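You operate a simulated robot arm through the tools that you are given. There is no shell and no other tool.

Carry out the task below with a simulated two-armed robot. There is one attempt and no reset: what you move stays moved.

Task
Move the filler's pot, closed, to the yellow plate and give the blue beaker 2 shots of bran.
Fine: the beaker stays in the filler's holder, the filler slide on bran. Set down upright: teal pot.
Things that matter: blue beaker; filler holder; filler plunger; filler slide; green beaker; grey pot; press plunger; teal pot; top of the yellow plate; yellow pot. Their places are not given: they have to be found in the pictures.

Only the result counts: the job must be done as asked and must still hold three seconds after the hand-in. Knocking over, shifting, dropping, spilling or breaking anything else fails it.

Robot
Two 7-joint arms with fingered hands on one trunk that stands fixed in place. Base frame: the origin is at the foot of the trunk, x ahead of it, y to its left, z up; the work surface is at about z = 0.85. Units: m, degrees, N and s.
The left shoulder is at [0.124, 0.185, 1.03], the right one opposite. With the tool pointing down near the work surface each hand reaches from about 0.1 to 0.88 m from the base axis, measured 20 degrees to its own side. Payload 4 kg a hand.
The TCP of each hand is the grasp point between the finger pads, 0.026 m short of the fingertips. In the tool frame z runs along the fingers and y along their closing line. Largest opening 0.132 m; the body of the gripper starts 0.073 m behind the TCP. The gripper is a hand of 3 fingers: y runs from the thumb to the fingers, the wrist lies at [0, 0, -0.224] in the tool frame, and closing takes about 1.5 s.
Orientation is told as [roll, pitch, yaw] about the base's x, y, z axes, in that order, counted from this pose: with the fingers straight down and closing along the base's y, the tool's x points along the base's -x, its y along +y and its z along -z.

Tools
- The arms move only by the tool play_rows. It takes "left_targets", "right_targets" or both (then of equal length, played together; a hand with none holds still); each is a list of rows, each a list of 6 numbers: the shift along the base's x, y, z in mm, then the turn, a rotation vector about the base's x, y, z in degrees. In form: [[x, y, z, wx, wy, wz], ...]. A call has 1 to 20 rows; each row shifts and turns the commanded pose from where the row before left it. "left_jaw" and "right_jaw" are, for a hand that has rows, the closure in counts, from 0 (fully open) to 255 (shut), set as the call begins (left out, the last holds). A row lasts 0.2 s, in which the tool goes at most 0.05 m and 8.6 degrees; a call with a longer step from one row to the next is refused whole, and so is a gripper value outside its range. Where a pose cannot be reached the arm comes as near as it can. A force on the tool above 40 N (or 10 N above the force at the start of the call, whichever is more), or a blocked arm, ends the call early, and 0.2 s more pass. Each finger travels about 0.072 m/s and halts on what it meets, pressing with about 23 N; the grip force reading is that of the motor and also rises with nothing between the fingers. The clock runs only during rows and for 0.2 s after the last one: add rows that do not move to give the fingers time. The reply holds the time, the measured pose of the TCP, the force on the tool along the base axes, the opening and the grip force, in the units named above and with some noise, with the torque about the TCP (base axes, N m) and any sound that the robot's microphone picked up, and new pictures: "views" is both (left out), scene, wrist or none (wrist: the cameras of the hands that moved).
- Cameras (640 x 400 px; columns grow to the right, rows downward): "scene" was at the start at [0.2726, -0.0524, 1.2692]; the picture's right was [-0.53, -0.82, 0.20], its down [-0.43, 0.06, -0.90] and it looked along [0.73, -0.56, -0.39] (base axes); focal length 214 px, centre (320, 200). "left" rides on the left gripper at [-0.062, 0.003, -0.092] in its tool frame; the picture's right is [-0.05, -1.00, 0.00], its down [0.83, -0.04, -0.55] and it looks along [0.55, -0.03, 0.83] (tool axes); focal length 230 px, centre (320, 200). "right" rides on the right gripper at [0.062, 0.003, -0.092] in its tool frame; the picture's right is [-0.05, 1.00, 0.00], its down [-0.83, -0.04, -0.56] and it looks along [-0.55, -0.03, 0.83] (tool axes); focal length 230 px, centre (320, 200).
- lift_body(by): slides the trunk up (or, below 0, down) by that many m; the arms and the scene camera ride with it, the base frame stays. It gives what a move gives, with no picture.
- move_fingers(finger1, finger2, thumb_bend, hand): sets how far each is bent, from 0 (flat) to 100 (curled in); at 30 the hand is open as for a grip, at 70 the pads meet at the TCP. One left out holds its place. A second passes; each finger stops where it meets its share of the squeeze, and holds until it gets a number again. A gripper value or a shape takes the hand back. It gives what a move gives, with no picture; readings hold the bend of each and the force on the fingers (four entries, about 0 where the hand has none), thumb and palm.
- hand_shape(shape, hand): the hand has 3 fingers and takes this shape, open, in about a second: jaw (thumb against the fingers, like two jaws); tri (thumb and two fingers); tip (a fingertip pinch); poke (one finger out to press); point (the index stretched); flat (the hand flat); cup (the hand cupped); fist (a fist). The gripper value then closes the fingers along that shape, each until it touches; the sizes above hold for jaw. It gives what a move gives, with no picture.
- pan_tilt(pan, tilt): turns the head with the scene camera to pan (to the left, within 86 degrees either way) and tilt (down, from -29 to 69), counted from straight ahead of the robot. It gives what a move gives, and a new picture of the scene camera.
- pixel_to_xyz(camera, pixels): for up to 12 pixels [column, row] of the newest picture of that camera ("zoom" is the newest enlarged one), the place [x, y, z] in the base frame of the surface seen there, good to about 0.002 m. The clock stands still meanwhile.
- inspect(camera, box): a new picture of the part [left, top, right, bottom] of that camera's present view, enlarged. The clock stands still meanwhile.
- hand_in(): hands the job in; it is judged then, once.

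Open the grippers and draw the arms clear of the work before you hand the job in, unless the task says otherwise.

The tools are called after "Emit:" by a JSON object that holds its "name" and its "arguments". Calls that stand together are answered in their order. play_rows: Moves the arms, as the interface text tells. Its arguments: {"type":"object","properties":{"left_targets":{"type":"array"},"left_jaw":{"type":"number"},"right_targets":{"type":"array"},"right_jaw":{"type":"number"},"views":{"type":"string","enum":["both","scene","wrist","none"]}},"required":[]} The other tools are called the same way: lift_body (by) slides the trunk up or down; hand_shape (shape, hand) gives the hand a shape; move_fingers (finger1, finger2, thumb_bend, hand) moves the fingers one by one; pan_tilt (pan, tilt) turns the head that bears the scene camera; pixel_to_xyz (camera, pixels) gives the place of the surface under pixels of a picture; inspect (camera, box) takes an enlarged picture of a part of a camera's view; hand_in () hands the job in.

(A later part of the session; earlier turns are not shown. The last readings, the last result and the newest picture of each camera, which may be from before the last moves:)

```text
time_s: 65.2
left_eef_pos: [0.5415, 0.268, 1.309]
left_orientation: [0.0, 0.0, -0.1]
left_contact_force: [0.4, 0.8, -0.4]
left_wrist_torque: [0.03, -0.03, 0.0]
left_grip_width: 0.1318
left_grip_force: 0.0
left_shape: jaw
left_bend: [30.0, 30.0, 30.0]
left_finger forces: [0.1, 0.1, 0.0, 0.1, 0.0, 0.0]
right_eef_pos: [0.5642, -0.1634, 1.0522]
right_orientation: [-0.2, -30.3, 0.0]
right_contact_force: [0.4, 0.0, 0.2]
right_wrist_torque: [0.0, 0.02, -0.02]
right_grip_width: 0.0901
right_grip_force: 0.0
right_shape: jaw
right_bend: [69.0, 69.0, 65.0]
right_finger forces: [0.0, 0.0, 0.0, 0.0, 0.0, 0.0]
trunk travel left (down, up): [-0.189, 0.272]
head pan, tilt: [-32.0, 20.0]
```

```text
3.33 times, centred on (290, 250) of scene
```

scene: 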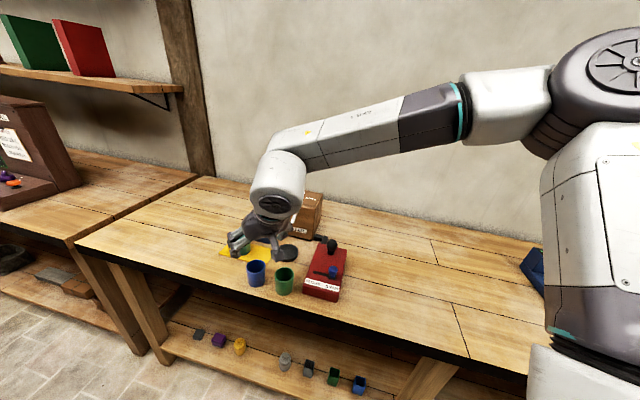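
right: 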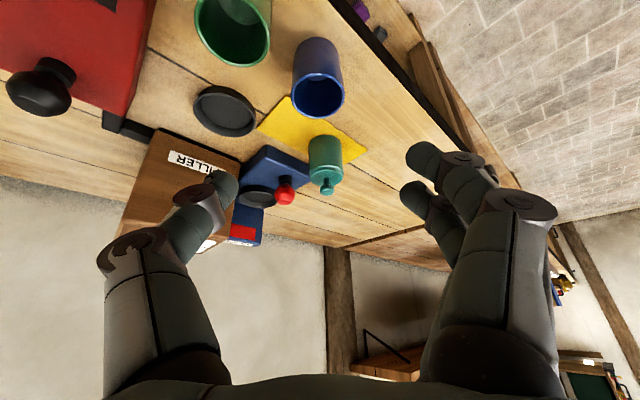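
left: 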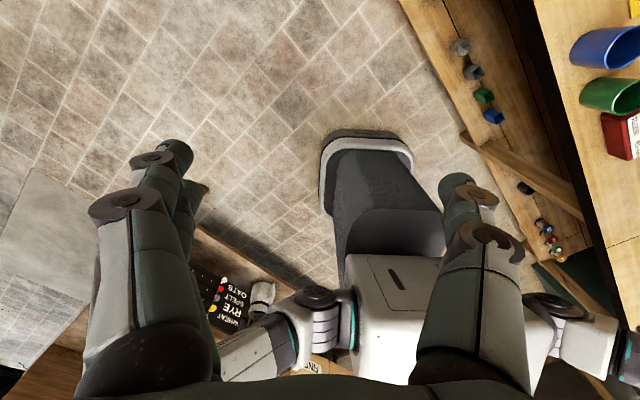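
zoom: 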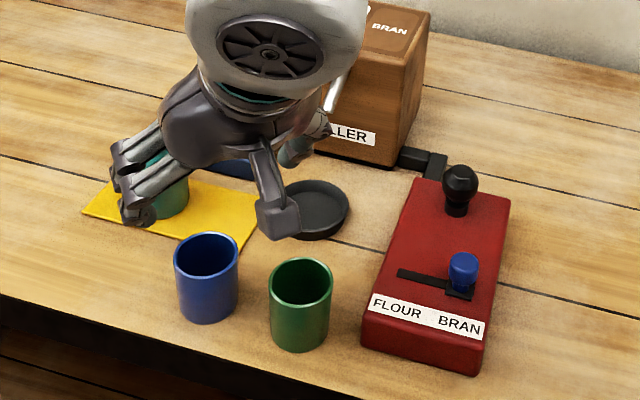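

Reached without trouble. I measure the blue beaker's rim in the wrist picture (near (319,95)).

Emit:
{"name": "pixel_to_xyz", "arguments": {"camera": "right", "pixels": [[294, 98], [343, 97], [319, 77], [320, 115], [318, 42], [196, 25], [268, 30], [235, 65]]}}

Emit:
{"name": "pixel_to_xyz", "arguments": {"camera": "zoom", "pixels": [[175, 263], [236, 263], [206, 234], [206, 276], [206, 322]]}}

```text
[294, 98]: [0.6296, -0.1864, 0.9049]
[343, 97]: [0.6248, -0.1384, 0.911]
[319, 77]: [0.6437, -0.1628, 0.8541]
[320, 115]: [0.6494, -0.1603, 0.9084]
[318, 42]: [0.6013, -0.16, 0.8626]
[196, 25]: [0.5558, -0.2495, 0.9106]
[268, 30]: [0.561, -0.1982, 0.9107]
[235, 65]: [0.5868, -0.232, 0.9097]
```

```text
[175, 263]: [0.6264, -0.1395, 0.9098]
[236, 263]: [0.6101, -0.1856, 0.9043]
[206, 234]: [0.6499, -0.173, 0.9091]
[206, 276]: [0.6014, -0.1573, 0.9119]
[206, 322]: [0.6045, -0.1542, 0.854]
```

Blue beaker centre is (0.6255,-0.163), rim z 0.910. I drop to the approach line and advance along the tool axis.

Emit:
{"name": "play_rows", "arguments": {"right_targets": [[-4, 0, -38, 0, 0, 0], [9.3, 0, -16.1, 0, 0, 0], [9.3, 0, -16.1, 0, 0, 0], [9.3, 0, -16.1, 0, 0, 0], [9.3, 0, -16.1, 0, 0, 0], [9.3, 0, -16.1, 0, 0, 0], [9.3, 0, -16.1, 0, 0, 0], [9.3, 0, -16.1, 0, 0, 0], [0, 0, 0, 0, 0, 0]]}}

Emit:
{"name": "inspect", "arguments": {"camera": "scene", "box": [210, 190, 330, 310]}}

```text
time_s: 67.2
left_eef_pos: [0.5401, 0.2692, 1.3084]
left_orientation: [0.0, 0.0, 0.0]
left_contact_force: [0.1, 0.0, 0.3]
left_wrist_torque: [0.01, 0.0, -0.02]
left_grip_width: 0.1319
left_grip_force: 0.2
left_shape: jaw
left_bend: [30.0, 30.0, 30.0]
left_finger forces: [0.1, 0.1, 0.0, 0.0, 0.0, 0.0]
right_eef_pos: [0.6229, -0.1632, 0.9016]
right_orientation: [-0.2, -30.1, 0.1]
right_contact_force: [0.2, 0.3, 0.5]
right_wrist_torque: [-0.01, -0.02, -0.02]
right_grip_width: 0.0901
right_grip_force: 0.0
right_shape: jaw
right_bend: [69.0, 69.0, 65.0]
right_finger forces: [0.0, 0.1, 0.1, 0.0, 0.0, 0.0]
trunk travel left (down, up): [-0.189, 0.272]
head pan, tilt: [-32.0, 20.0]
```

scene: 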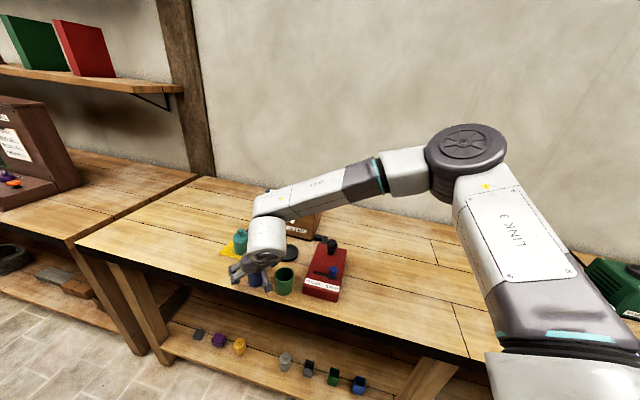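
right: 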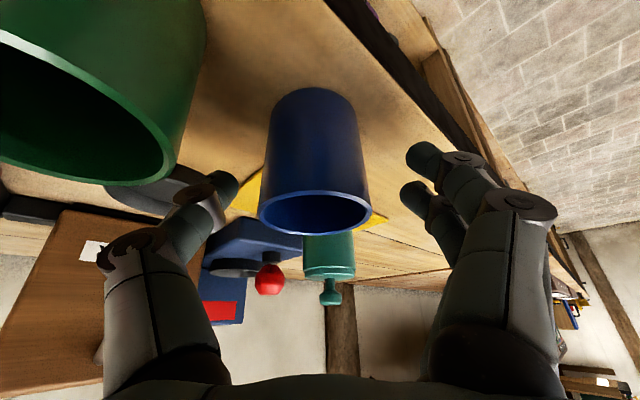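

```text
3.33 times, centred on (270, 250) of scene
```

zoom: 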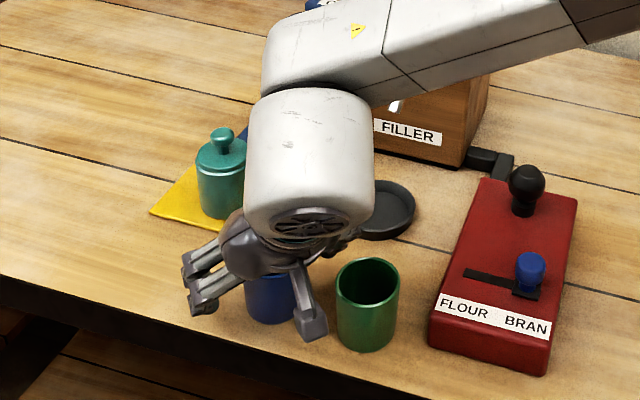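

Beaker centred between thumb and fingers (column 315). I close the hand on it.

Emit:
{"name": "play_rows", "arguments": {"right_targets": [[0, 0, 0, 0, 0, 0], [0, 0, 0, 0, 0, 0], [0, 0, 0, 0, 0, 0], [0, 0, 0, 0, 0, 0], [0, 0, 0, 0, 0, 0], [0, 0, 0, 0, 0, 0]], "right_jaw": 255}}

```text
time_s: 68.5
left_eef_pos: [0.5405, 0.2691, 1.3085]
left_orientation: [0.0, 0.0, 0.0]
left_contact_force: [0.6, 0.3, 0.2]
left_wrist_torque: [0.03, 0.01, -0.02]
left_grip_width: 0.132
left_grip_force: 0.1
left_shape: jaw
left_bend: [30.0, 30.0, 30.0]
left_finger forces: [0.1, 0.1, 0.0, 0.1, 0.0, 0.1]
right_eef_pos: [0.6232, -0.1611, 0.9013]
right_orientation: [-0.1, -30.2, 0.0]
right_contact_force: [-0.1, -0.3, 0.7]
right_wrist_torque: [0.01, 0.0, -0.01]
right_grip_width: 0.0404
right_grip_force: 22.8
right_shape: jaw
right_bend: [74.0, 73.0, 70.0]
right_finger forces: [10.3, 10.5, 0.0, 0.0, 19.1, 0.0]
trunk travel left (down, up): [-0.189, 0.272]
head pan, tilt: [-32.0, 20.0]
```

scene: 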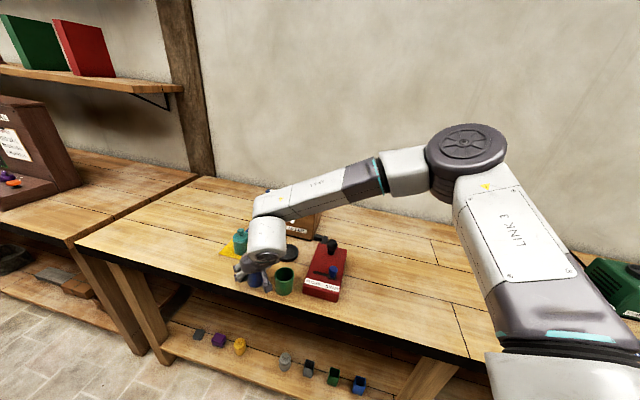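
right: 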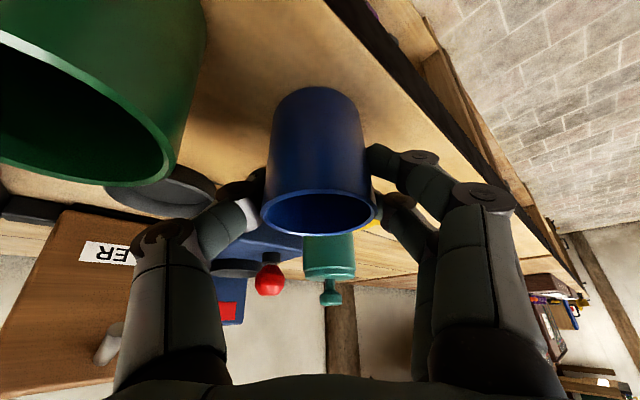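

Beaker gripped firmly. I lift it 60 mm and move to a spot in front of the holder.

Emit:
{"name": "play_rows", "arguments": {"right_targets": [[0, 0, 10, 0, 0, 0], [0, 0, 15, 0, 0, 0], [0, 0, 15, 0, 0, 0], [0, 0, 20, 0, 0, 0], [10, -25, 0, 0, 0, 0], [10, -25, 0, 0, 0, 0], [10, -25, 0, 0, 0, 0], [10, -25, 0, 0, 0, 0], [0, 0, 0, 0, 0, 0]]}}

Emit:
{"name": "inspect", "arguments": {"camera": "scene", "box": [220, 180, 360, 300]}}

```text
time_s: 70.5
left_eef_pos: [0.5409, 0.2694, 1.3082]
left_orientation: [0.0, 0.0, 0.1]
left_contact_force: [0.5, 0.6, -0.2]
left_wrist_torque: [0.02, 0.0, 0.01]
left_grip_width: 0.1318
left_grip_force: 0.0
left_shape: jaw
left_bend: [30.0, 30.0, 30.0]
left_finger forces: [0.1, 0.0, 0.0, 0.0, 0.0, 0.0]
right_eef_pos: [0.664, -0.2611, 0.9621]
right_orientation: [-0.3, -30.2, 0.1]
right_contact_force: [0.1, -1.0, -1.3]
right_wrist_torque: [0.01, 0.01, -0.01]
right_grip_width: 0.0403
right_grip_force: 22.9
right_shape: jaw
right_bend: [74.0, 73.0, 70.0]
right_finger forces: [10.2, 10.8, 0.1, 0.1, 19.1, 0.1]
trunk travel left (down, up): [-0.189, 0.272]
head pan, tilt: [-32.0, 20.0]
```

scene: 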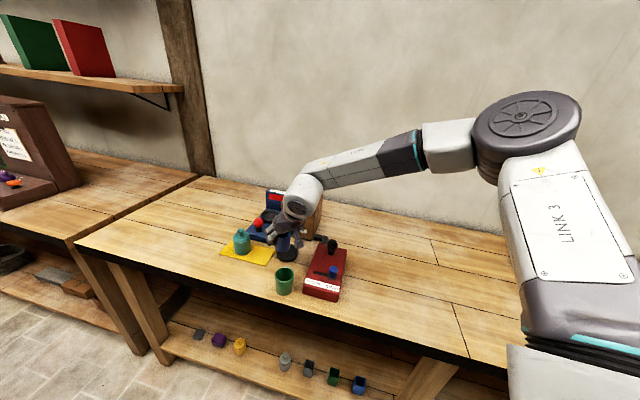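
right: 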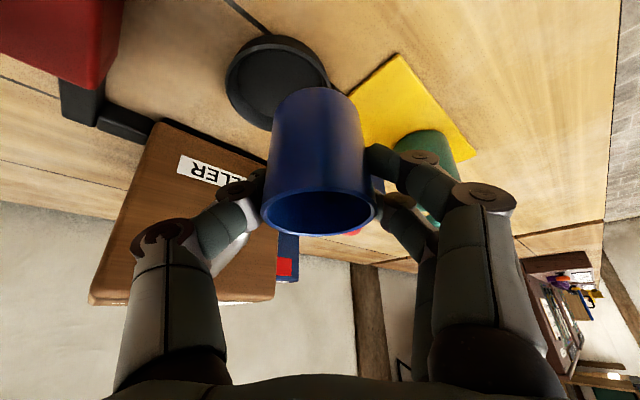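

```text
3.33 times, centred on (290, 240) of scene
```

zoom: 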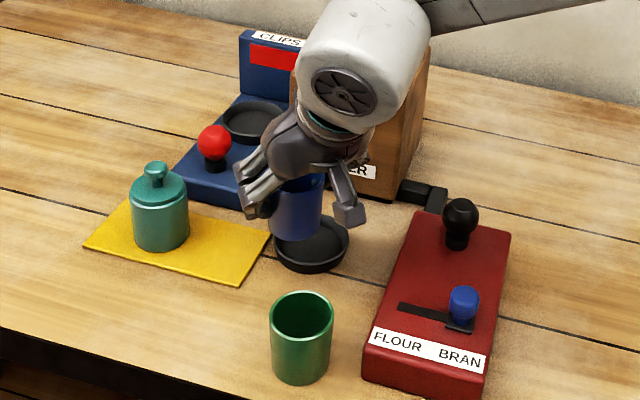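

I measure where the beaker's rim and wall are relative to the hand before inserting.

Emit:
{"name": "pixel_to_xyz", "arguments": {"camera": "right", "pixels": [[264, 213], [374, 212], [318, 192], [318, 234], [317, 120], [229, 75], [326, 80], [270, 40]]}}

Emit:
{"name": "pixel_to_xyz", "arguments": {"camera": "zoom", "pixels": [[295, 240], [280, 210], [310, 210], [276, 250], [348, 240], [312, 270], [320, 250], [295, 225]]}}

```text
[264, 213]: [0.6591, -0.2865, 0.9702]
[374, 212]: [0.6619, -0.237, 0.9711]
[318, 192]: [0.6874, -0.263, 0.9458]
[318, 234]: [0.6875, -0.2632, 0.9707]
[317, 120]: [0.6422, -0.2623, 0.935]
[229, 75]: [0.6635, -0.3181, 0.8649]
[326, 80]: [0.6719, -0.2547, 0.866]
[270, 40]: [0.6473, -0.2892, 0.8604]
```

```text
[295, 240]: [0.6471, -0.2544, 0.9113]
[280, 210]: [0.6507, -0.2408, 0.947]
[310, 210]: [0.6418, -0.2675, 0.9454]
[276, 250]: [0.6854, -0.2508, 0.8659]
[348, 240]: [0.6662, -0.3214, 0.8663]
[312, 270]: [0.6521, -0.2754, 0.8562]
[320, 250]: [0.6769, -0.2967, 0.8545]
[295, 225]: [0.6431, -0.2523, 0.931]
```

Beaker centre equals the TCP in x/y (0.664,-0.262). I lower to just above the holder's rim height, slide in under the spout to (0.685,-0.2895), and check before setting down.

Emit:
{"name": "play_rows", "arguments": {"right_targets": [[0, 0, -12, 0, 0, 0], [0, 0, -12, 0, 0, 0], [0, 0, -10, 0, 0, 0], [5.25, -7, 0, 0, 0, 0], [5.25, -7, 0, 0, 0, 0], [5.25, -7, 0, 0, 0, 0], [5.25, -7, 0, 0, 0, 0], [0, 0, 0, 0, 0, 0]]}}

Emit:
{"name": "inspect", "arguments": {"camera": "scene", "box": [240, 190, 340, 290]}}

Emit:
{"name": "pixel_to_xyz", "arguments": {"camera": "right", "pixels": [[264, 213], [374, 212], [318, 234], [317, 120], [318, 100], [260, 60], [370, 80]]}}

```text
time_s: 72.3
left_eef_pos: [0.5404, 0.2691, 1.3084]
left_orientation: [0.0, 0.0, 0.0]
left_contact_force: [1.0, 0.2, 0.1]
left_wrist_torque: [0.02, 0.03, 0.01]
left_grip_width: 0.1318
left_grip_force: 0.0
left_shape: jaw
left_bend: [30.0, 30.0, 30.0]
left_finger forces: [0.0, 0.1, 0.0, 0.1, 0.1, 0.0]
right_eef_pos: [0.6859, -0.2898, 0.9285]
right_orientation: [-0.2, -30.2, 0.1]
right_contact_force: [0.4, 0.1, -2.5]
right_wrist_torque: [0.0, 0.05, 0.0]
right_grip_width: 0.0398
right_grip_force: 22.8
right_shape: jaw
right_bend: [74.0, 73.0, 70.0]
right_finger forces: [10.2, 10.6, 0.0, 0.1, 19.0, 0.1]
trunk travel left (down, up): [-0.189, 0.272]
head pan, tilt: [-32.0, 20.0]
```

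scene: 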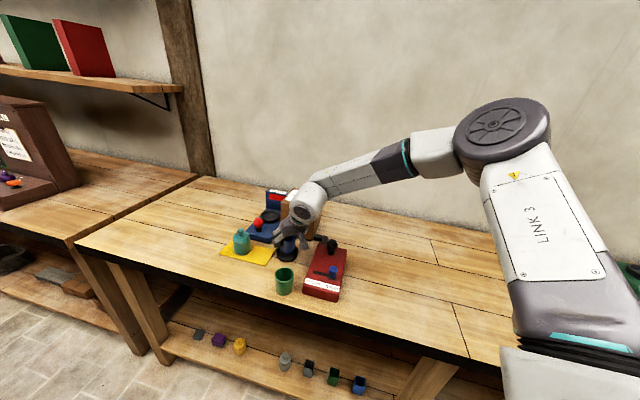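
right: 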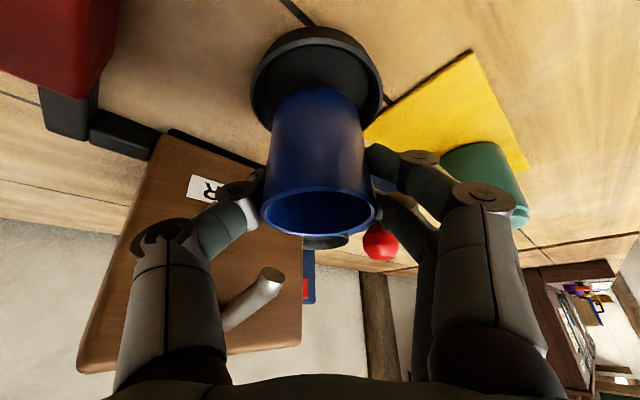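

```text
4.00 times, centred on (290, 240) of scene
```

zoom: 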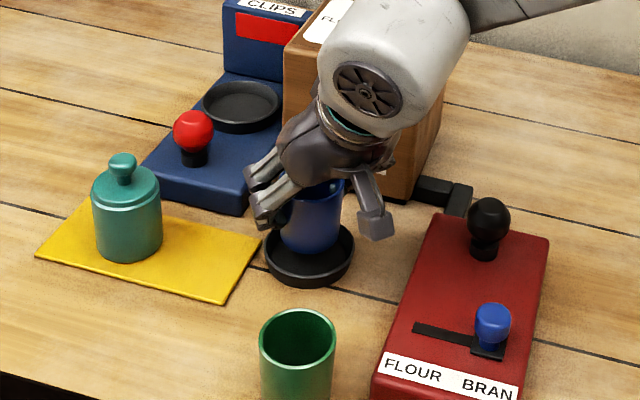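

```text
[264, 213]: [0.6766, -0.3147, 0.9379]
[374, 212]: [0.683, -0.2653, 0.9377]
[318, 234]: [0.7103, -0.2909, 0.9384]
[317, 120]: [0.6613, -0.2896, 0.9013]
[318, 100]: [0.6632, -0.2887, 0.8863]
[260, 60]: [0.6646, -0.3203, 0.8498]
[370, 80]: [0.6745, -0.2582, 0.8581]
```

Beaker is centred on the holder (0.686,-0.290). I lower it, feeling for contact.

Emit:
{"name": "play_rows", "arguments": {"right_targets": [[0, 0, -8, 0, 0, 0], [0, 0, -8, 0, 0, 0], [0, 0, -3, 0, 0, 0], [0, 0, -1.5, 0, 0, 0], [0, 0, -1, 0, 0, 0], [0, 0, 0, 0, 0, 0]]}}

Emit:
{"name": "inspect", "arguments": {"camera": "scene", "box": [250, 200, 330, 280]}}

```text
time_s: 73.8
left_eef_pos: [0.5408, 0.2684, 1.3097]
left_orientation: [0.0, -0.1, 0.0]
left_contact_force: [0.3, 0.4, 0.1]
left_wrist_torque: [0.04, -0.02, -0.01]
left_grip_width: 0.1318
left_grip_force: 0.1
left_shape: jaw
left_bend: [30.0, 30.0, 30.0]
left_finger forces: [0.0, 0.0, 0.1, 0.0, 0.1, 0.0]
right_eef_pos: [0.6845, -0.2904, 0.9073]
right_orientation: [-0.2, -30.2, -0.1]
right_contact_force: [1.4, 0.0, 0.1]
right_wrist_torque: [0.0, 0.01, 0.03]
right_grip_width: 0.0403
right_grip_force: 23.1
right_shape: jaw
right_bend: [74.0, 73.0, 70.0]
right_finger forces: [10.3, 10.9, 0.1, 0.0, 19.2, 0.0]
trunk travel left (down, up): [-0.189, 0.272]
head pan, tilt: [-32.0, 20.0]
```

scene: 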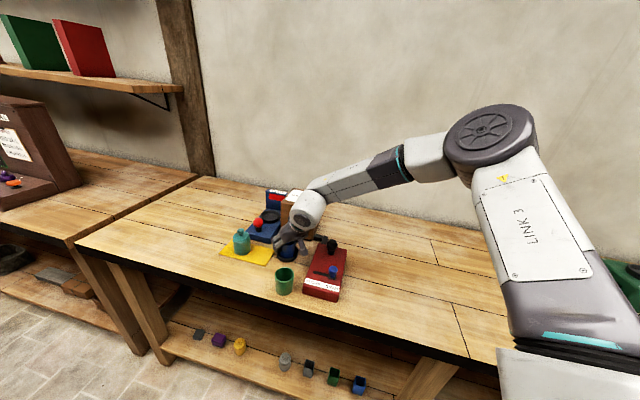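
right: 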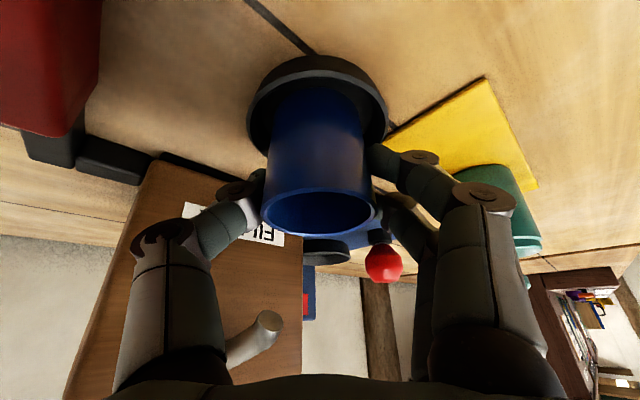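

```text
5.00 times, centred on (290, 240) of scene
```

zoom: 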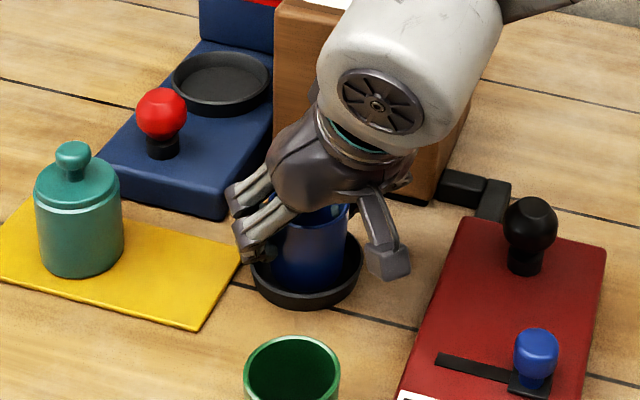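

Near seat height (expected 0.906) and the load is off the arm. One more 1 mm step, then I open modestly.

Emit:
{"name": "play_rows", "arguments": {"right_targets": [[0, 0, -1.5, 0, 0, 0], [0, 0, 0, 0, 0, 0]], "views": "none"}}

Emit:
{"name": "play_rows", "arguments": {"right_targets": [[0, 0, 0, 0, 0, 0], [0, 0, 0, 0, 0, 0], [0, 0, 0, 0, 0, 0], [0, 0, 0, 0, 0, 0]], "right_jaw": 100}}

Emit:
{"name": "inspect", "arguments": {"camera": "scene", "box": [250, 200, 330, 280]}}

```text
time_s: 74.3
left_eef_pos: [0.5408, 0.2689, 1.3086]
left_orientation: [0.0, 0.0, 0.1]
left_contact_force: [-0.6, -0.2, -1.0]
left_wrist_torque: [0.02, -0.01, 0.0]
left_grip_width: 0.1319
left_grip_force: 0.0
left_shape: jaw
left_bend: [30.0, 30.0, 30.0]
left_finger forces: [0.0, 0.0, 0.1, 0.0, 0.0, 0.0]
right_eef_pos: [0.6852, -0.288, 0.9047]
right_orientation: [-0.2, -30.2, -0.1]
right_contact_force: [0.7, -0.6, 3.6]
right_wrist_torque: [0.06, -0.01, -0.02]
right_grip_width: 0.0405
right_grip_force: 23.4
right_shape: jaw
right_bend: [74.0, 73.0, 70.0]
right_finger forces: [10.8, 11.1, 0.0, 0.0, 20.1, 0.0]
trunk travel left (down, up): [-0.189, 0.272]
head pan, tilt: [-32.0, 20.0]
```

```text
time_s: 75.3
left_eef_pos: [0.5402, 0.2696, 1.3093]
left_orientation: [0.1, 0.1, 0.1]
left_contact_force: [-0.2, 0.3, -0.2]
left_wrist_torque: [0.01, 0.0, -0.04]
left_grip_width: 0.1317
left_grip_force: 0.1
left_shape: jaw
left_bend: [30.0, 30.0, 30.0]
left_finger forces: [0.0, 0.1, 0.0, 0.1, 0.1, 0.0]
right_eef_pos: [0.6854, -0.2898, 0.9052]
right_orientation: [-0.2, -30.2, 0.0]
right_contact_force: [0.0, 0.6, 0.4]
right_wrist_torque: [0.02, -0.02, -0.03]
right_grip_width: 0.0798
right_grip_force: 0.1
right_shape: jaw
right_bend: [71.0, 71.0, 71.0]
right_finger forces: [0.1, 0.1, 0.0, 0.1, 0.0, 0.0]
trunk travel left (down, up): [-0.189, 0.272]
head pan, tilt: [-32.0, 20.0]
```

scene: 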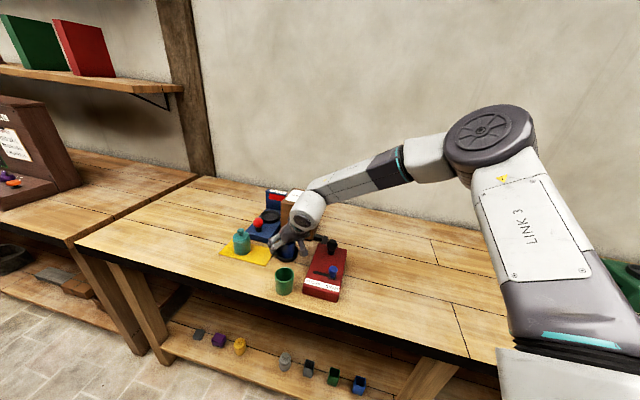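
right: 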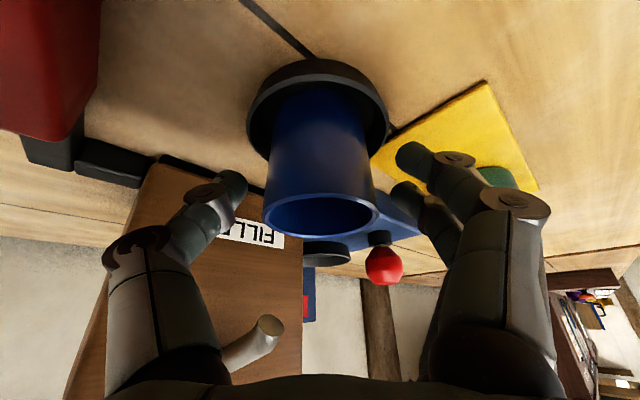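

```text
5.00 times, centred on (290, 240) of scene
```

zoom: 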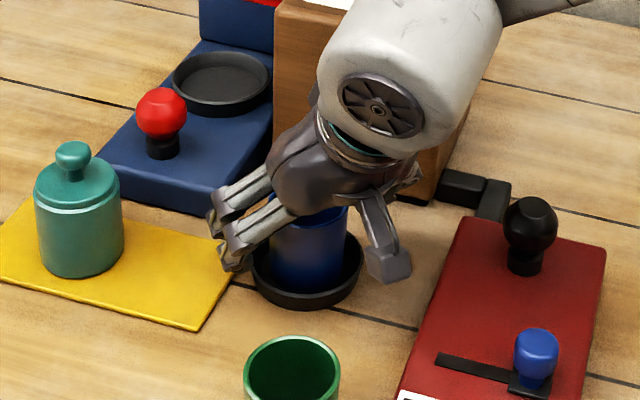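

The beaker stands in the holder. I back out along the tool axis, bring the tool upright and move above the black filler plunger, closing the fingers into a blunt tip.

Emit:
{"name": "play_rows", "arguments": {"right_targets": [[-8.6, 0, 14.9, 0, 0, 0], [-8.6, 0, 14.9, 0, 0, 0], [-8.6, 0, 14.9, 0, 0, 0], [-8.6, 0, 14.9, 0, 0, 0], [-8.6, 0, 14.9, 0, 0, 0], [-8.6, 0, 14.9, 0, 0, 0], [-8.6, 0, 14.9, 0, 0, 0], [0, -10, 0, 0, 7.5, 0], [0, -20, 0, 0, 7.5, 0], [-10, -25, 0, 0, 7.5, 0], [-10, -25, 0, 0, 7.5, 0], [-5, -26, 0, 0, 0, 0], [0, 0, 0, 0, 0, 0]]}}

Emit:
{"name": "inspect", "arguments": {"camera": "scene", "box": [220, 180, 380, 310]}}

```text
time_s: 78.2
left_eef_pos: [0.5408, 0.2685, 1.3077]
left_orientation: [0.1, 0.0, -0.1]
left_contact_force: [-0.3, -1.0, 0.0]
left_wrist_torque: [0.02, 0.02, 0.0]
left_grip_width: 0.1318
left_grip_force: 0.0
left_shape: jaw
left_bend: [30.0, 30.0, 30.0]
left_finger forces: [0.0, 0.1, 0.1, 0.0, 0.1, 0.1]
right_eef_pos: [0.6009, -0.397, 1.0113]
right_orientation: [-0.2, -0.1, 0.1]
right_contact_force: [-0.1, 0.1, 0.1]
right_wrist_torque: [-0.03, 0.01, 0.03]
right_grip_width: 0.0798
right_grip_force: 0.0
right_shape: jaw
right_bend: [71.0, 71.0, 71.0]
right_finger forces: [0.0, 0.1, 0.0, 0.0, 0.0, 0.0]
trunk travel left (down, up): [-0.189, 0.272]
head pan, tilt: [-32.0, 20.0]
```

scene: 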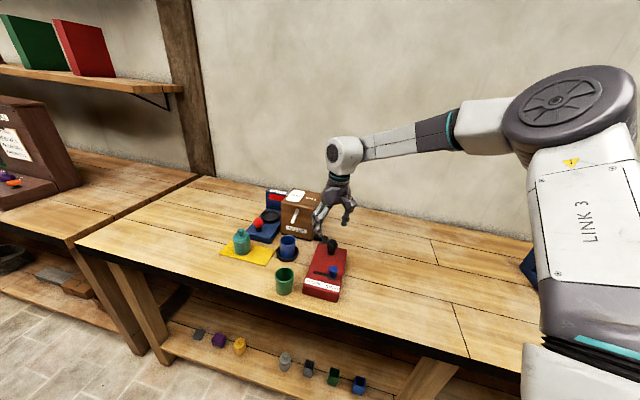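
right: 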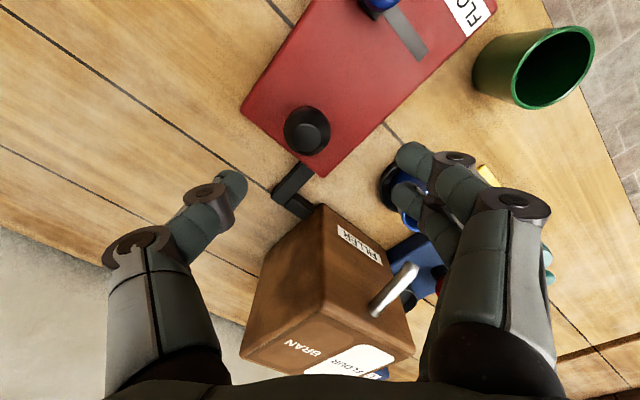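

```text
3.08 times, centred on (300, 245) of scene
```

zoom: 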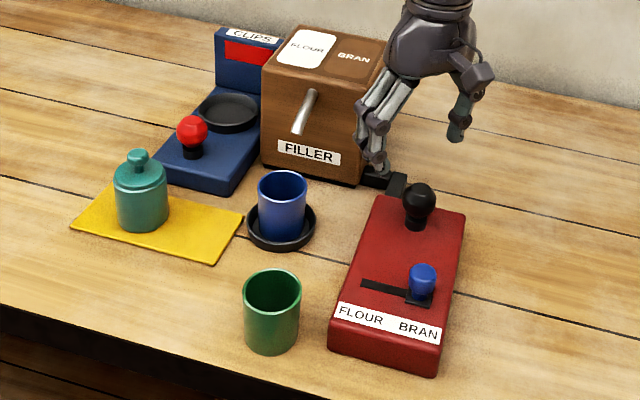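

Everything stands as wished; beaker upright in the holder. I measure the plunger knob (near (307,130)) and close the fingers.

Emit:
{"name": "pixel_to_xyz", "arguments": {"camera": "right", "pixels": [[285, 127], [330, 127], [305, 108], [307, 120], [309, 150], [300, 125], [315, 125]]}}

Emit:
{"name": "pixel_to_xyz", "arguments": {"camera": "zoom", "pixels": [[405, 200], [433, 200], [419, 186], [419, 210], [259, 190], [306, 190], [283, 175], [283, 207], [450, 290], [434, 300]]}}

Emit:
{"name": "play_rows", "arguments": {"right_targets": [[0, 0, 0, 0, 0, 0], [0, 0, 0, 0, 0, 0], [0, 0, 0, 0, 0, 0], [0, 0, 0, 0, 0, 0], [0, 0, 0, 0, 0, 0], [0, 0, 0, 0, 0, 0]], "right_jaw": 255}}

```text
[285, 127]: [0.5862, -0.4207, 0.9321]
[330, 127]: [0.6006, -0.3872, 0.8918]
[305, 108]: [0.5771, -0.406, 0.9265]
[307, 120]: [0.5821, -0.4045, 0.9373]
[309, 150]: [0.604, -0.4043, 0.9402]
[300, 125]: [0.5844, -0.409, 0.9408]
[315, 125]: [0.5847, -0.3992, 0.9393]
```

```text
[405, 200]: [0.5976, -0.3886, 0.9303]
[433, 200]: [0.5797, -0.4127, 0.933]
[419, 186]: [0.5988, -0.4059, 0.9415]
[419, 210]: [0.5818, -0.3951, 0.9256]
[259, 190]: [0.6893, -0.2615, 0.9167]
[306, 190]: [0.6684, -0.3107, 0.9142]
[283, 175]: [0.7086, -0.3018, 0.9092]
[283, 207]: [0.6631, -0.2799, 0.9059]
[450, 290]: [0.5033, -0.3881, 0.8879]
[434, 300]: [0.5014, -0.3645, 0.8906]
```

```text
time_s: 79.5
left_eef_pos: [0.5395, 0.2689, 1.3092]
left_orientation: [0.0, -0.1, 0.1]
left_contact_force: [-0.2, 0.3, -0.4]
left_wrist_torque: [-0.01, -0.06, -0.02]
left_grip_width: 0.1319
left_grip_force: 0.0
left_shape: jaw
left_bend: [30.0, 30.0, 30.0]
left_finger forces: [0.0, 0.0, 0.0, 0.0, 0.0, 0.1]
right_eef_pos: [0.6011, -0.3966, 1.0107]
right_orientation: [-0.2, -0.2, 0.0]
right_contact_force: [0.4, -0.2, 0.6]
right_wrist_torque: [0.01, -0.01, -0.03]
right_grip_width: 0.0
right_grip_force: 22.9
right_shape: jaw
right_bend: [63.0, 63.0, 66.0]
right_finger forces: [0.0, 0.0, 0.0, 0.0, 0.0, 0.0]
trunk travel left (down, up): [-0.189, 0.272]
head pan, tilt: [-32.0, 20.0]
```

scene: 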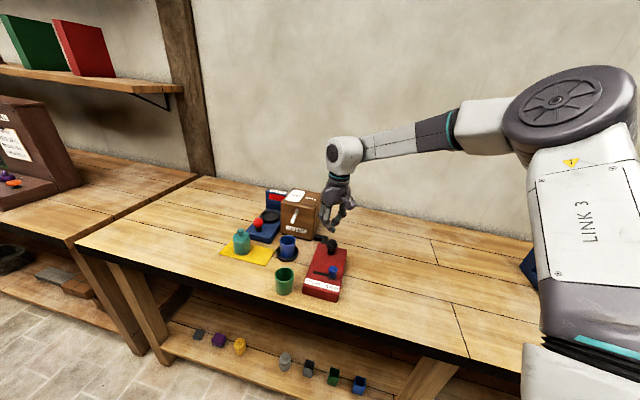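
right: 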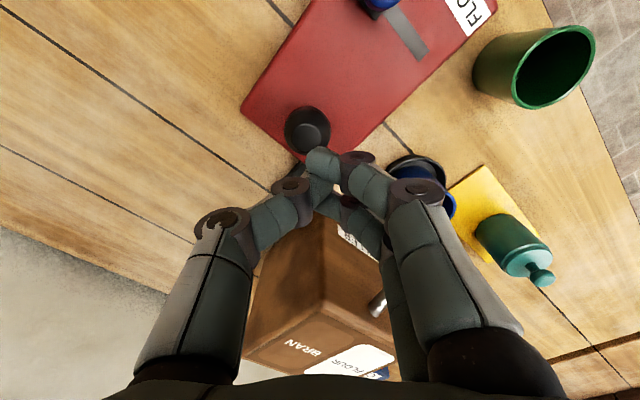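

The plunger knob's centre is about (0.590,-0.403), top z 0.942. With the fingers shut I centre over it and descend to just above.

Emit:
{"name": "play_rows", "arguments": {"right_targets": [[-11, -6.5, -10, 0, 0, 0], [0, 0, -15, 0, 0, 0], [0, 0, -8, 0, 0, 0], [0, 0, 0, 0, 0, 0]]}}

Emit:
{"name": "inspect", "arguments": {"camera": "scene", "box": [260, 180, 380, 300]}}

Emit:
{"name": "inspect", "arguments": {"camera": "right", "box": [220, 80, 440, 260]}}

```text
time_s: 80.5
left_eef_pos: [0.5415, 0.2692, 1.3085]
left_orientation: [0.0, 0.0, 0.0]
left_contact_force: [0.0, -0.3, 0.2]
left_wrist_torque: [-0.01, -0.02, 0.0]
left_grip_width: 0.1319
left_grip_force: 0.1
left_shape: jaw
left_bend: [30.0, 30.0, 30.0]
left_finger forces: [0.0, 0.0, 0.0, 0.1, 0.0, 0.1]
right_eef_pos: [0.5894, -0.4035, 0.9751]
right_orientation: [-0.2, -0.3, -0.1]
right_contact_force: [-0.1, -1.0, -0.7]
right_wrist_torque: [-0.01, 0.02, 0.01]
right_grip_width: 0.0
right_grip_force: 23.4
right_shape: jaw
right_bend: [63.0, 63.0, 66.0]
right_finger forces: [0.0, 0.0, 0.1, 0.1, 0.1, 0.0]
trunk travel left (down, up): [-0.189, 0.272]
head pan, tilt: [-32.0, 20.0]
```

scene: 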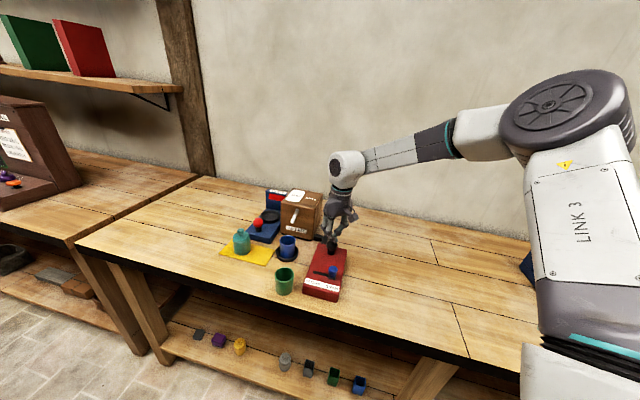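
right: 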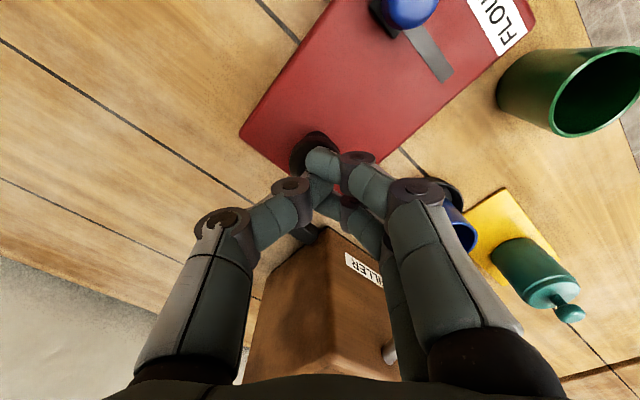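

```text
3.33 times, centred on (320, 240) of scene
```

zoom: 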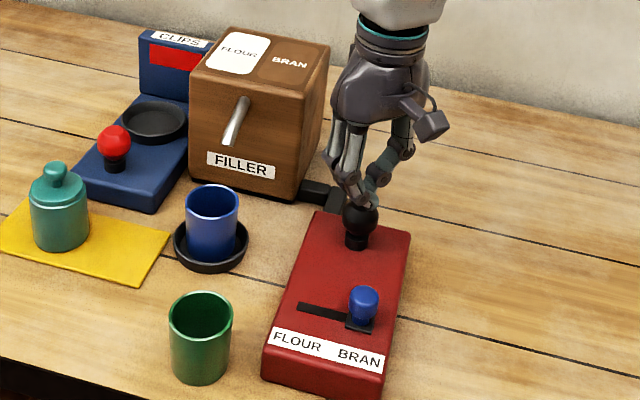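

```text
2.22 times, centred on (330, 170) of right
```

zoom: 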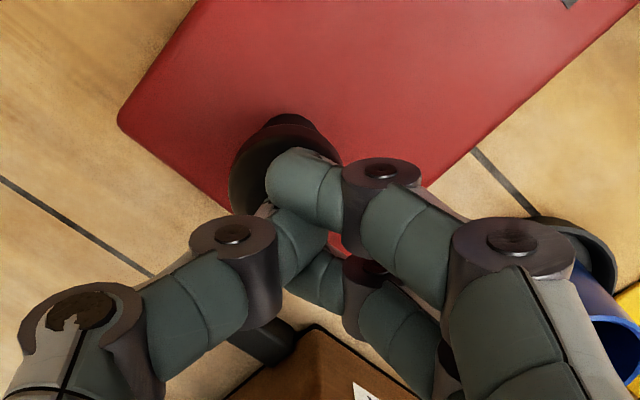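

The tool axis lines up with the knob (maybe 2 mm too far left). I shift 2 mm and press down in small steps, watching force and sound.

Emit:
{"name": "play_rows", "arguments": {"right_targets": [[0, -2, -5, 0, 0, 0], [0, 0, -4, 0, 0, 0], [0, 0, -3, 0, 0, 0], [0, 0, -3, 0, 0, 0], [0, 0, 0, 0, 0, 0]], "views": "scene"}}

Emit:
{"name": "inspect", "arguments": {"camera": "scene", "box": [300, 200, 380, 280]}}

```text
time_s: 81.8
left_eef_pos: [0.54, 0.2692, 1.3094]
left_orientation: [0.0, 0.0, 0.0]
left_contact_force: [1.1, 0.3, -0.6]
left_wrist_torque: [0.0, -0.01, -0.01]
left_grip_width: 0.1319
left_grip_force: 0.1
left_shape: jaw
left_bend: [30.0, 30.0, 30.0]
left_finger forces: [0.1, 0.0, 0.1, 0.1, 0.1, 0.0]
right_eef_pos: [0.5884, -0.405, 0.96]
right_orientation: [-0.3, -0.2, 0.0]
right_contact_force: [1.4, -0.2, 3.4]
right_wrist_torque: [0.0, -0.05, 0.0]
right_grip_width: 0.0002
right_grip_force: 22.6
right_shape: jaw
right_bend: [63.0, 63.0, 66.0]
right_finger forces: [0.0, 0.0, 0.0, 0.0, 0.0, 0.0]
trunk travel left (down, up): [-0.189, 0.272]
head pan, tilt: [-32.0, 20.0]
```

scene: 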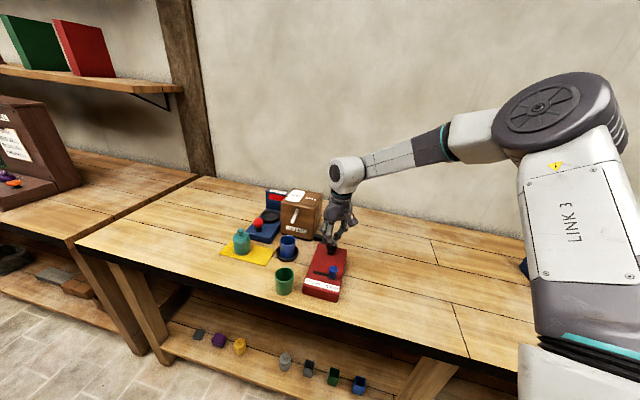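

```text
5.00 times, centred on (340, 240) of scene
```

zoom: 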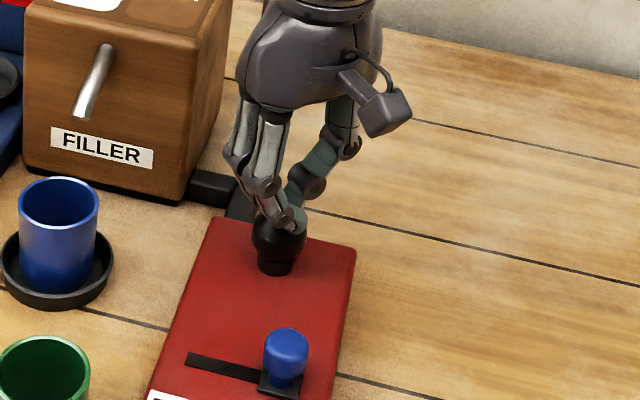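

Contact (3.4 N) on the knob's top. I press on in 2 mm steps.

Emit:
{"name": "play_rows", "arguments": {"right_targets": [[0, 0, -2, 0, 0, 0], [0, 0, -2, 0, 0, 0], [0, 0, -2, 0, 0, 0], [0, 0, 0, 0, 0, 0]], "views": "none"}}

Emit:
{"name": "inspect", "arguments": {"camera": "scene", "box": [300, 200, 380, 280]}}

```text
time_s: 82.8
left_eef_pos: [0.5415, 0.2695, 1.3094]
left_orientation: [0.0, 0.0, 0.0]
left_contact_force: [-0.6, 0.5, 0.2]
left_wrist_torque: [-0.02, 0.02, 0.01]
left_grip_width: 0.1319
left_grip_force: 0.0
left_shape: jaw
left_bend: [30.0, 30.0, 30.0]
left_finger forces: [0.1, 0.1, 0.1, 0.0, 0.1, 0.1]
right_eef_pos: [0.5892, -0.4054, 0.9544]
right_orientation: [-0.1, -0.3, 0.0]
right_contact_force: [2.1, -2.1, 6.8]
right_wrist_torque: [-0.11, -0.08, 0.03]
right_grip_width: 0.0001
right_grip_force: 23.0
right_shape: jaw
right_bend: [63.0, 63.0, 67.0]
right_finger forces: [0.0, 0.0, 0.0, 0.1, 0.0, 0.0]
trunk travel left (down, up): [-0.189, 0.272]
head pan, tilt: [-32.0, 20.0]
heard: click
```

```text
5.00 times, centred on (340, 240) of scene
```

zoom: 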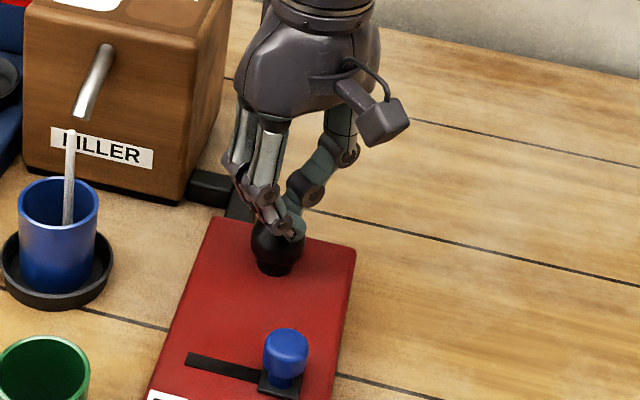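

A click, and a stream falls into the beaker: shot one. I release upward fully and wait for the stream to end.

Emit:
{"name": "play_rows", "arguments": {"right_targets": [[0, 0, 5, 0, 0, 0], [0, 0, 8, 0, 0, 0], [0, 0, 7, 0, 0, 0], [0, 0, 0, 0, 0, 0], [0, 0, 0, 0, 0, 0], [0, 0, 0, 0, 0, 0], [0, 0, 0, 0, 0, 0], [0, 0, 0, 0, 0, 0]], "views": "scene"}}

Emit:
{"name": "inspect", "arguments": {"camera": "scene", "box": [260, 190, 380, 300]}}

```text
time_s: 84.5
left_eef_pos: [0.5413, 0.2693, 1.3092]
left_orientation: [0.0, 0.1, 0.0]
left_contact_force: [0.3, -0.1, 0.1]
left_wrist_torque: [0.0, -0.01, 0.02]
left_grip_width: 0.132
left_grip_force: 0.0
left_shape: jaw
left_bend: [30.0, 30.0, 30.0]
left_finger forces: [0.0, 0.0, 0.1, 0.0, 0.0, 0.0]
right_eef_pos: [0.5883, -0.4034, 0.9751]
right_orientation: [-0.1, -0.2, 0.0]
right_contact_force: [-0.7, -0.3, -0.1]
right_wrist_torque: [0.0, 0.02, 0.01]
right_grip_width: 0.0002
right_grip_force: 23.2
right_shape: jaw
right_bend: [63.0, 63.0, 66.0]
right_finger forces: [0.0, 0.0, 0.0, 0.1, 0.0, 0.0]
trunk travel left (down, up): [-0.189, 0.272]
head pan, tilt: [-32.0, 20.0]
```

scene: 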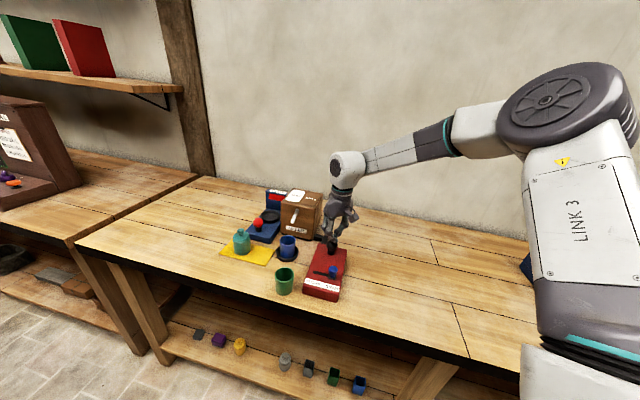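

```text
3.64 times, centred on (320, 245) of scene
```

zoom: 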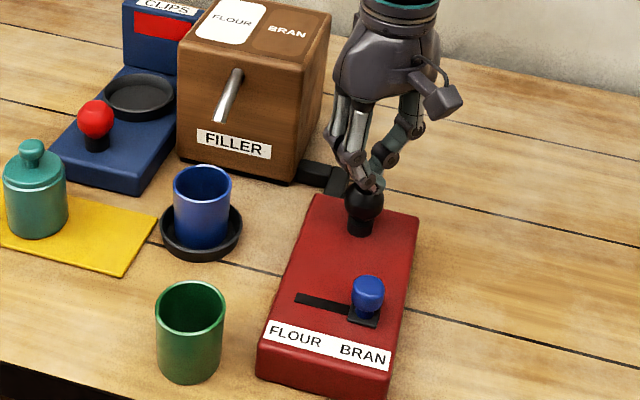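

The stream has ended, the plunger has sprung back and the slide still stands on BRAN. Second press, the same way down to z 0.954.

Emit:
{"name": "play_rows", "arguments": {"right_targets": [[0, -1, -5, 0, 0, 0], [0, -1, -5, 0, 0, 0], [0, 0, -4, 0, 0, 0], [0, 0, -3, 0, 0, 0], [0, 0, -2, 0, 0, 0], [0, 0, -2, 0, 0, 0], [0, 0, 0, 0, 0, 0]], "views": "none"}}

Emit:
{"name": "inspect", "arguments": {"camera": "scene", "box": [260, 190, 380, 300]}}

```text
time_s: 86.2
left_eef_pos: [0.5405, 0.2692, 1.3092]
left_orientation: [0.0, 0.0, 0.0]
left_contact_force: [0.5, 0.1, 1.2]
left_wrist_torque: [0.0, 0.03, 0.0]
left_grip_width: 0.132
left_grip_force: 0.0
left_shape: jaw
left_bend: [30.0, 30.0, 30.0]
left_finger forces: [0.1, 0.0, 0.0, 0.0, 0.1, 0.0]
right_eef_pos: [0.5896, -0.4069, 0.9551]
right_orientation: [-0.4, -0.2, -0.1]
right_contact_force: [2.9, -1.0, 5.7]
right_wrist_torque: [-0.03, -0.07, 0.0]
right_grip_width: 0.0
right_grip_force: 22.9
right_shape: jaw
right_bend: [63.0, 63.0, 67.0]
right_finger forces: [0.0, 0.1, 0.0, 0.0, 0.0, 0.0]
trunk travel left (down, up): [-0.189, 0.272]
head pan, tilt: [-32.0, 20.0]
heard: click
```

```text
3.64 times, centred on (320, 245) of scene
```

zoom: 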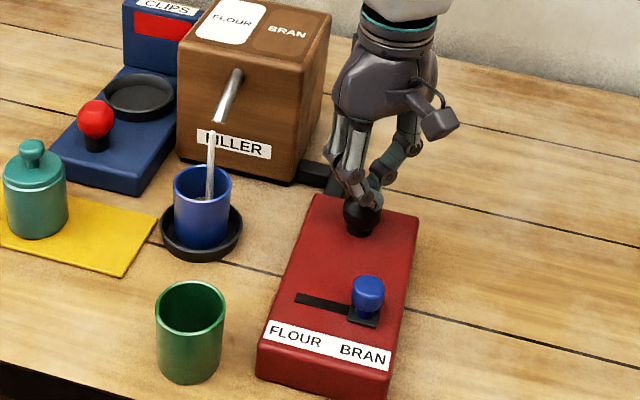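

Second click and second stream. I release straight up and draw the arm clear to the robot's side, high above everything.

Emit:
{"name": "play_rows", "arguments": {"right_targets": [[0, 0, 6, 0, 0, 0], [0, 0, 12, 0, 0, 0], [0, 0, 20, 0, 0, 0], [0, 0, 30, 0, 0, 0], [0, 0, 30, 0, 0, 0], [-20, 0, 30, 0, 0, 0], [-30, 0, 20, 0, 0, 0], [-30, -10, 10, 0, 0, 0], [-30, -10, 0, 0, 0, 0], [-30, -10, 0, 0, 0, 0], [-30, 0, 0, 0, 0, 0], [0, 0, 0, 0, 0, 0]]}}

Emit:
{"name": "inspect", "arguments": {"camera": "scene", "box": [210, 180, 370, 310]}}

```text
time_s: 88.8
left_eef_pos: [0.5416, 0.2682, 1.3081]
left_orientation: [-0.1, -0.1, 0.0]
left_contact_force: [-0.3, -0.5, 0.4]
left_wrist_torque: [0.02, -0.03, 0.01]
left_grip_width: 0.1319
left_grip_force: 0.0
left_shape: jaw
left_bend: [30.0, 30.0, 30.0]
left_finger forces: [0.0, 0.0, 0.1, 0.0, 0.0, 0.0]
right_eef_pos: [0.4184, -0.4343, 1.1112]
right_orientation: [-0.2, -0.1, 0.0]
right_contact_force: [-0.4, 0.3, -0.6]
right_wrist_torque: [0.0, 0.04, 0.0]
right_grip_width: 0.0
right_grip_force: 23.6
right_shape: jaw
right_bend: [63.0, 64.0, 66.0]
right_finger forces: [0.0, 0.0, 0.0, 0.1, 0.0, 0.0]
trunk travel left (down, up): [-0.189, 0.272]
head pan, tilt: [-32.0, 20.0]
```

scene: 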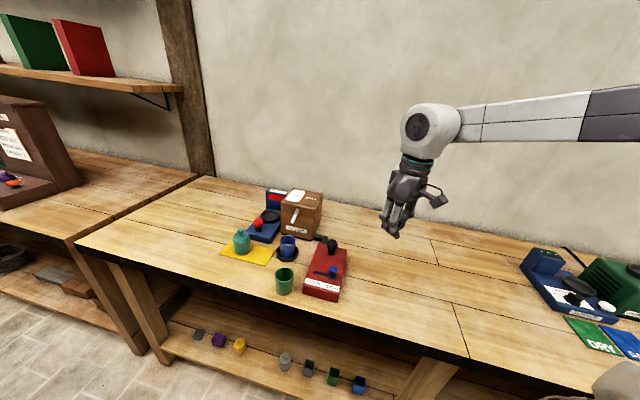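
right: 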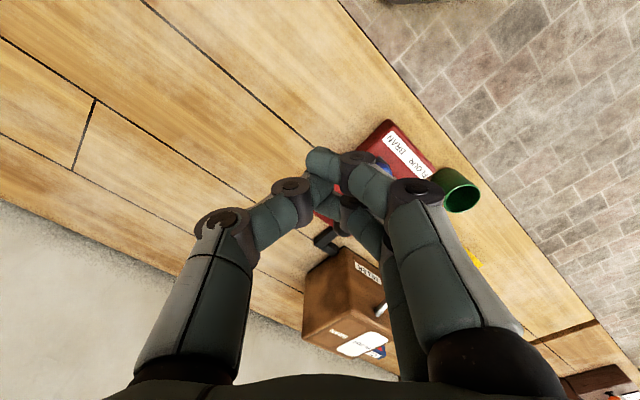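

```text
3.08 times, centred on (290, 245) of scene
```

zoom: 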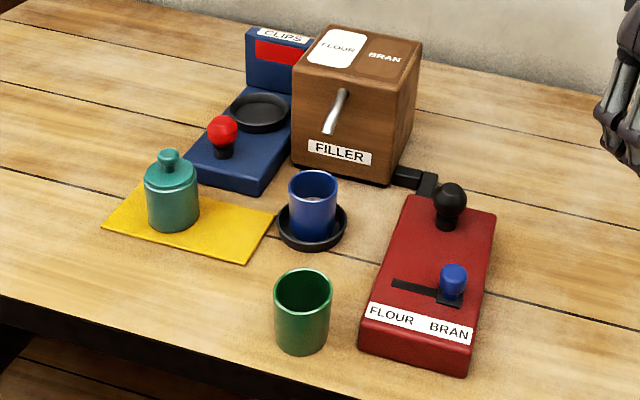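

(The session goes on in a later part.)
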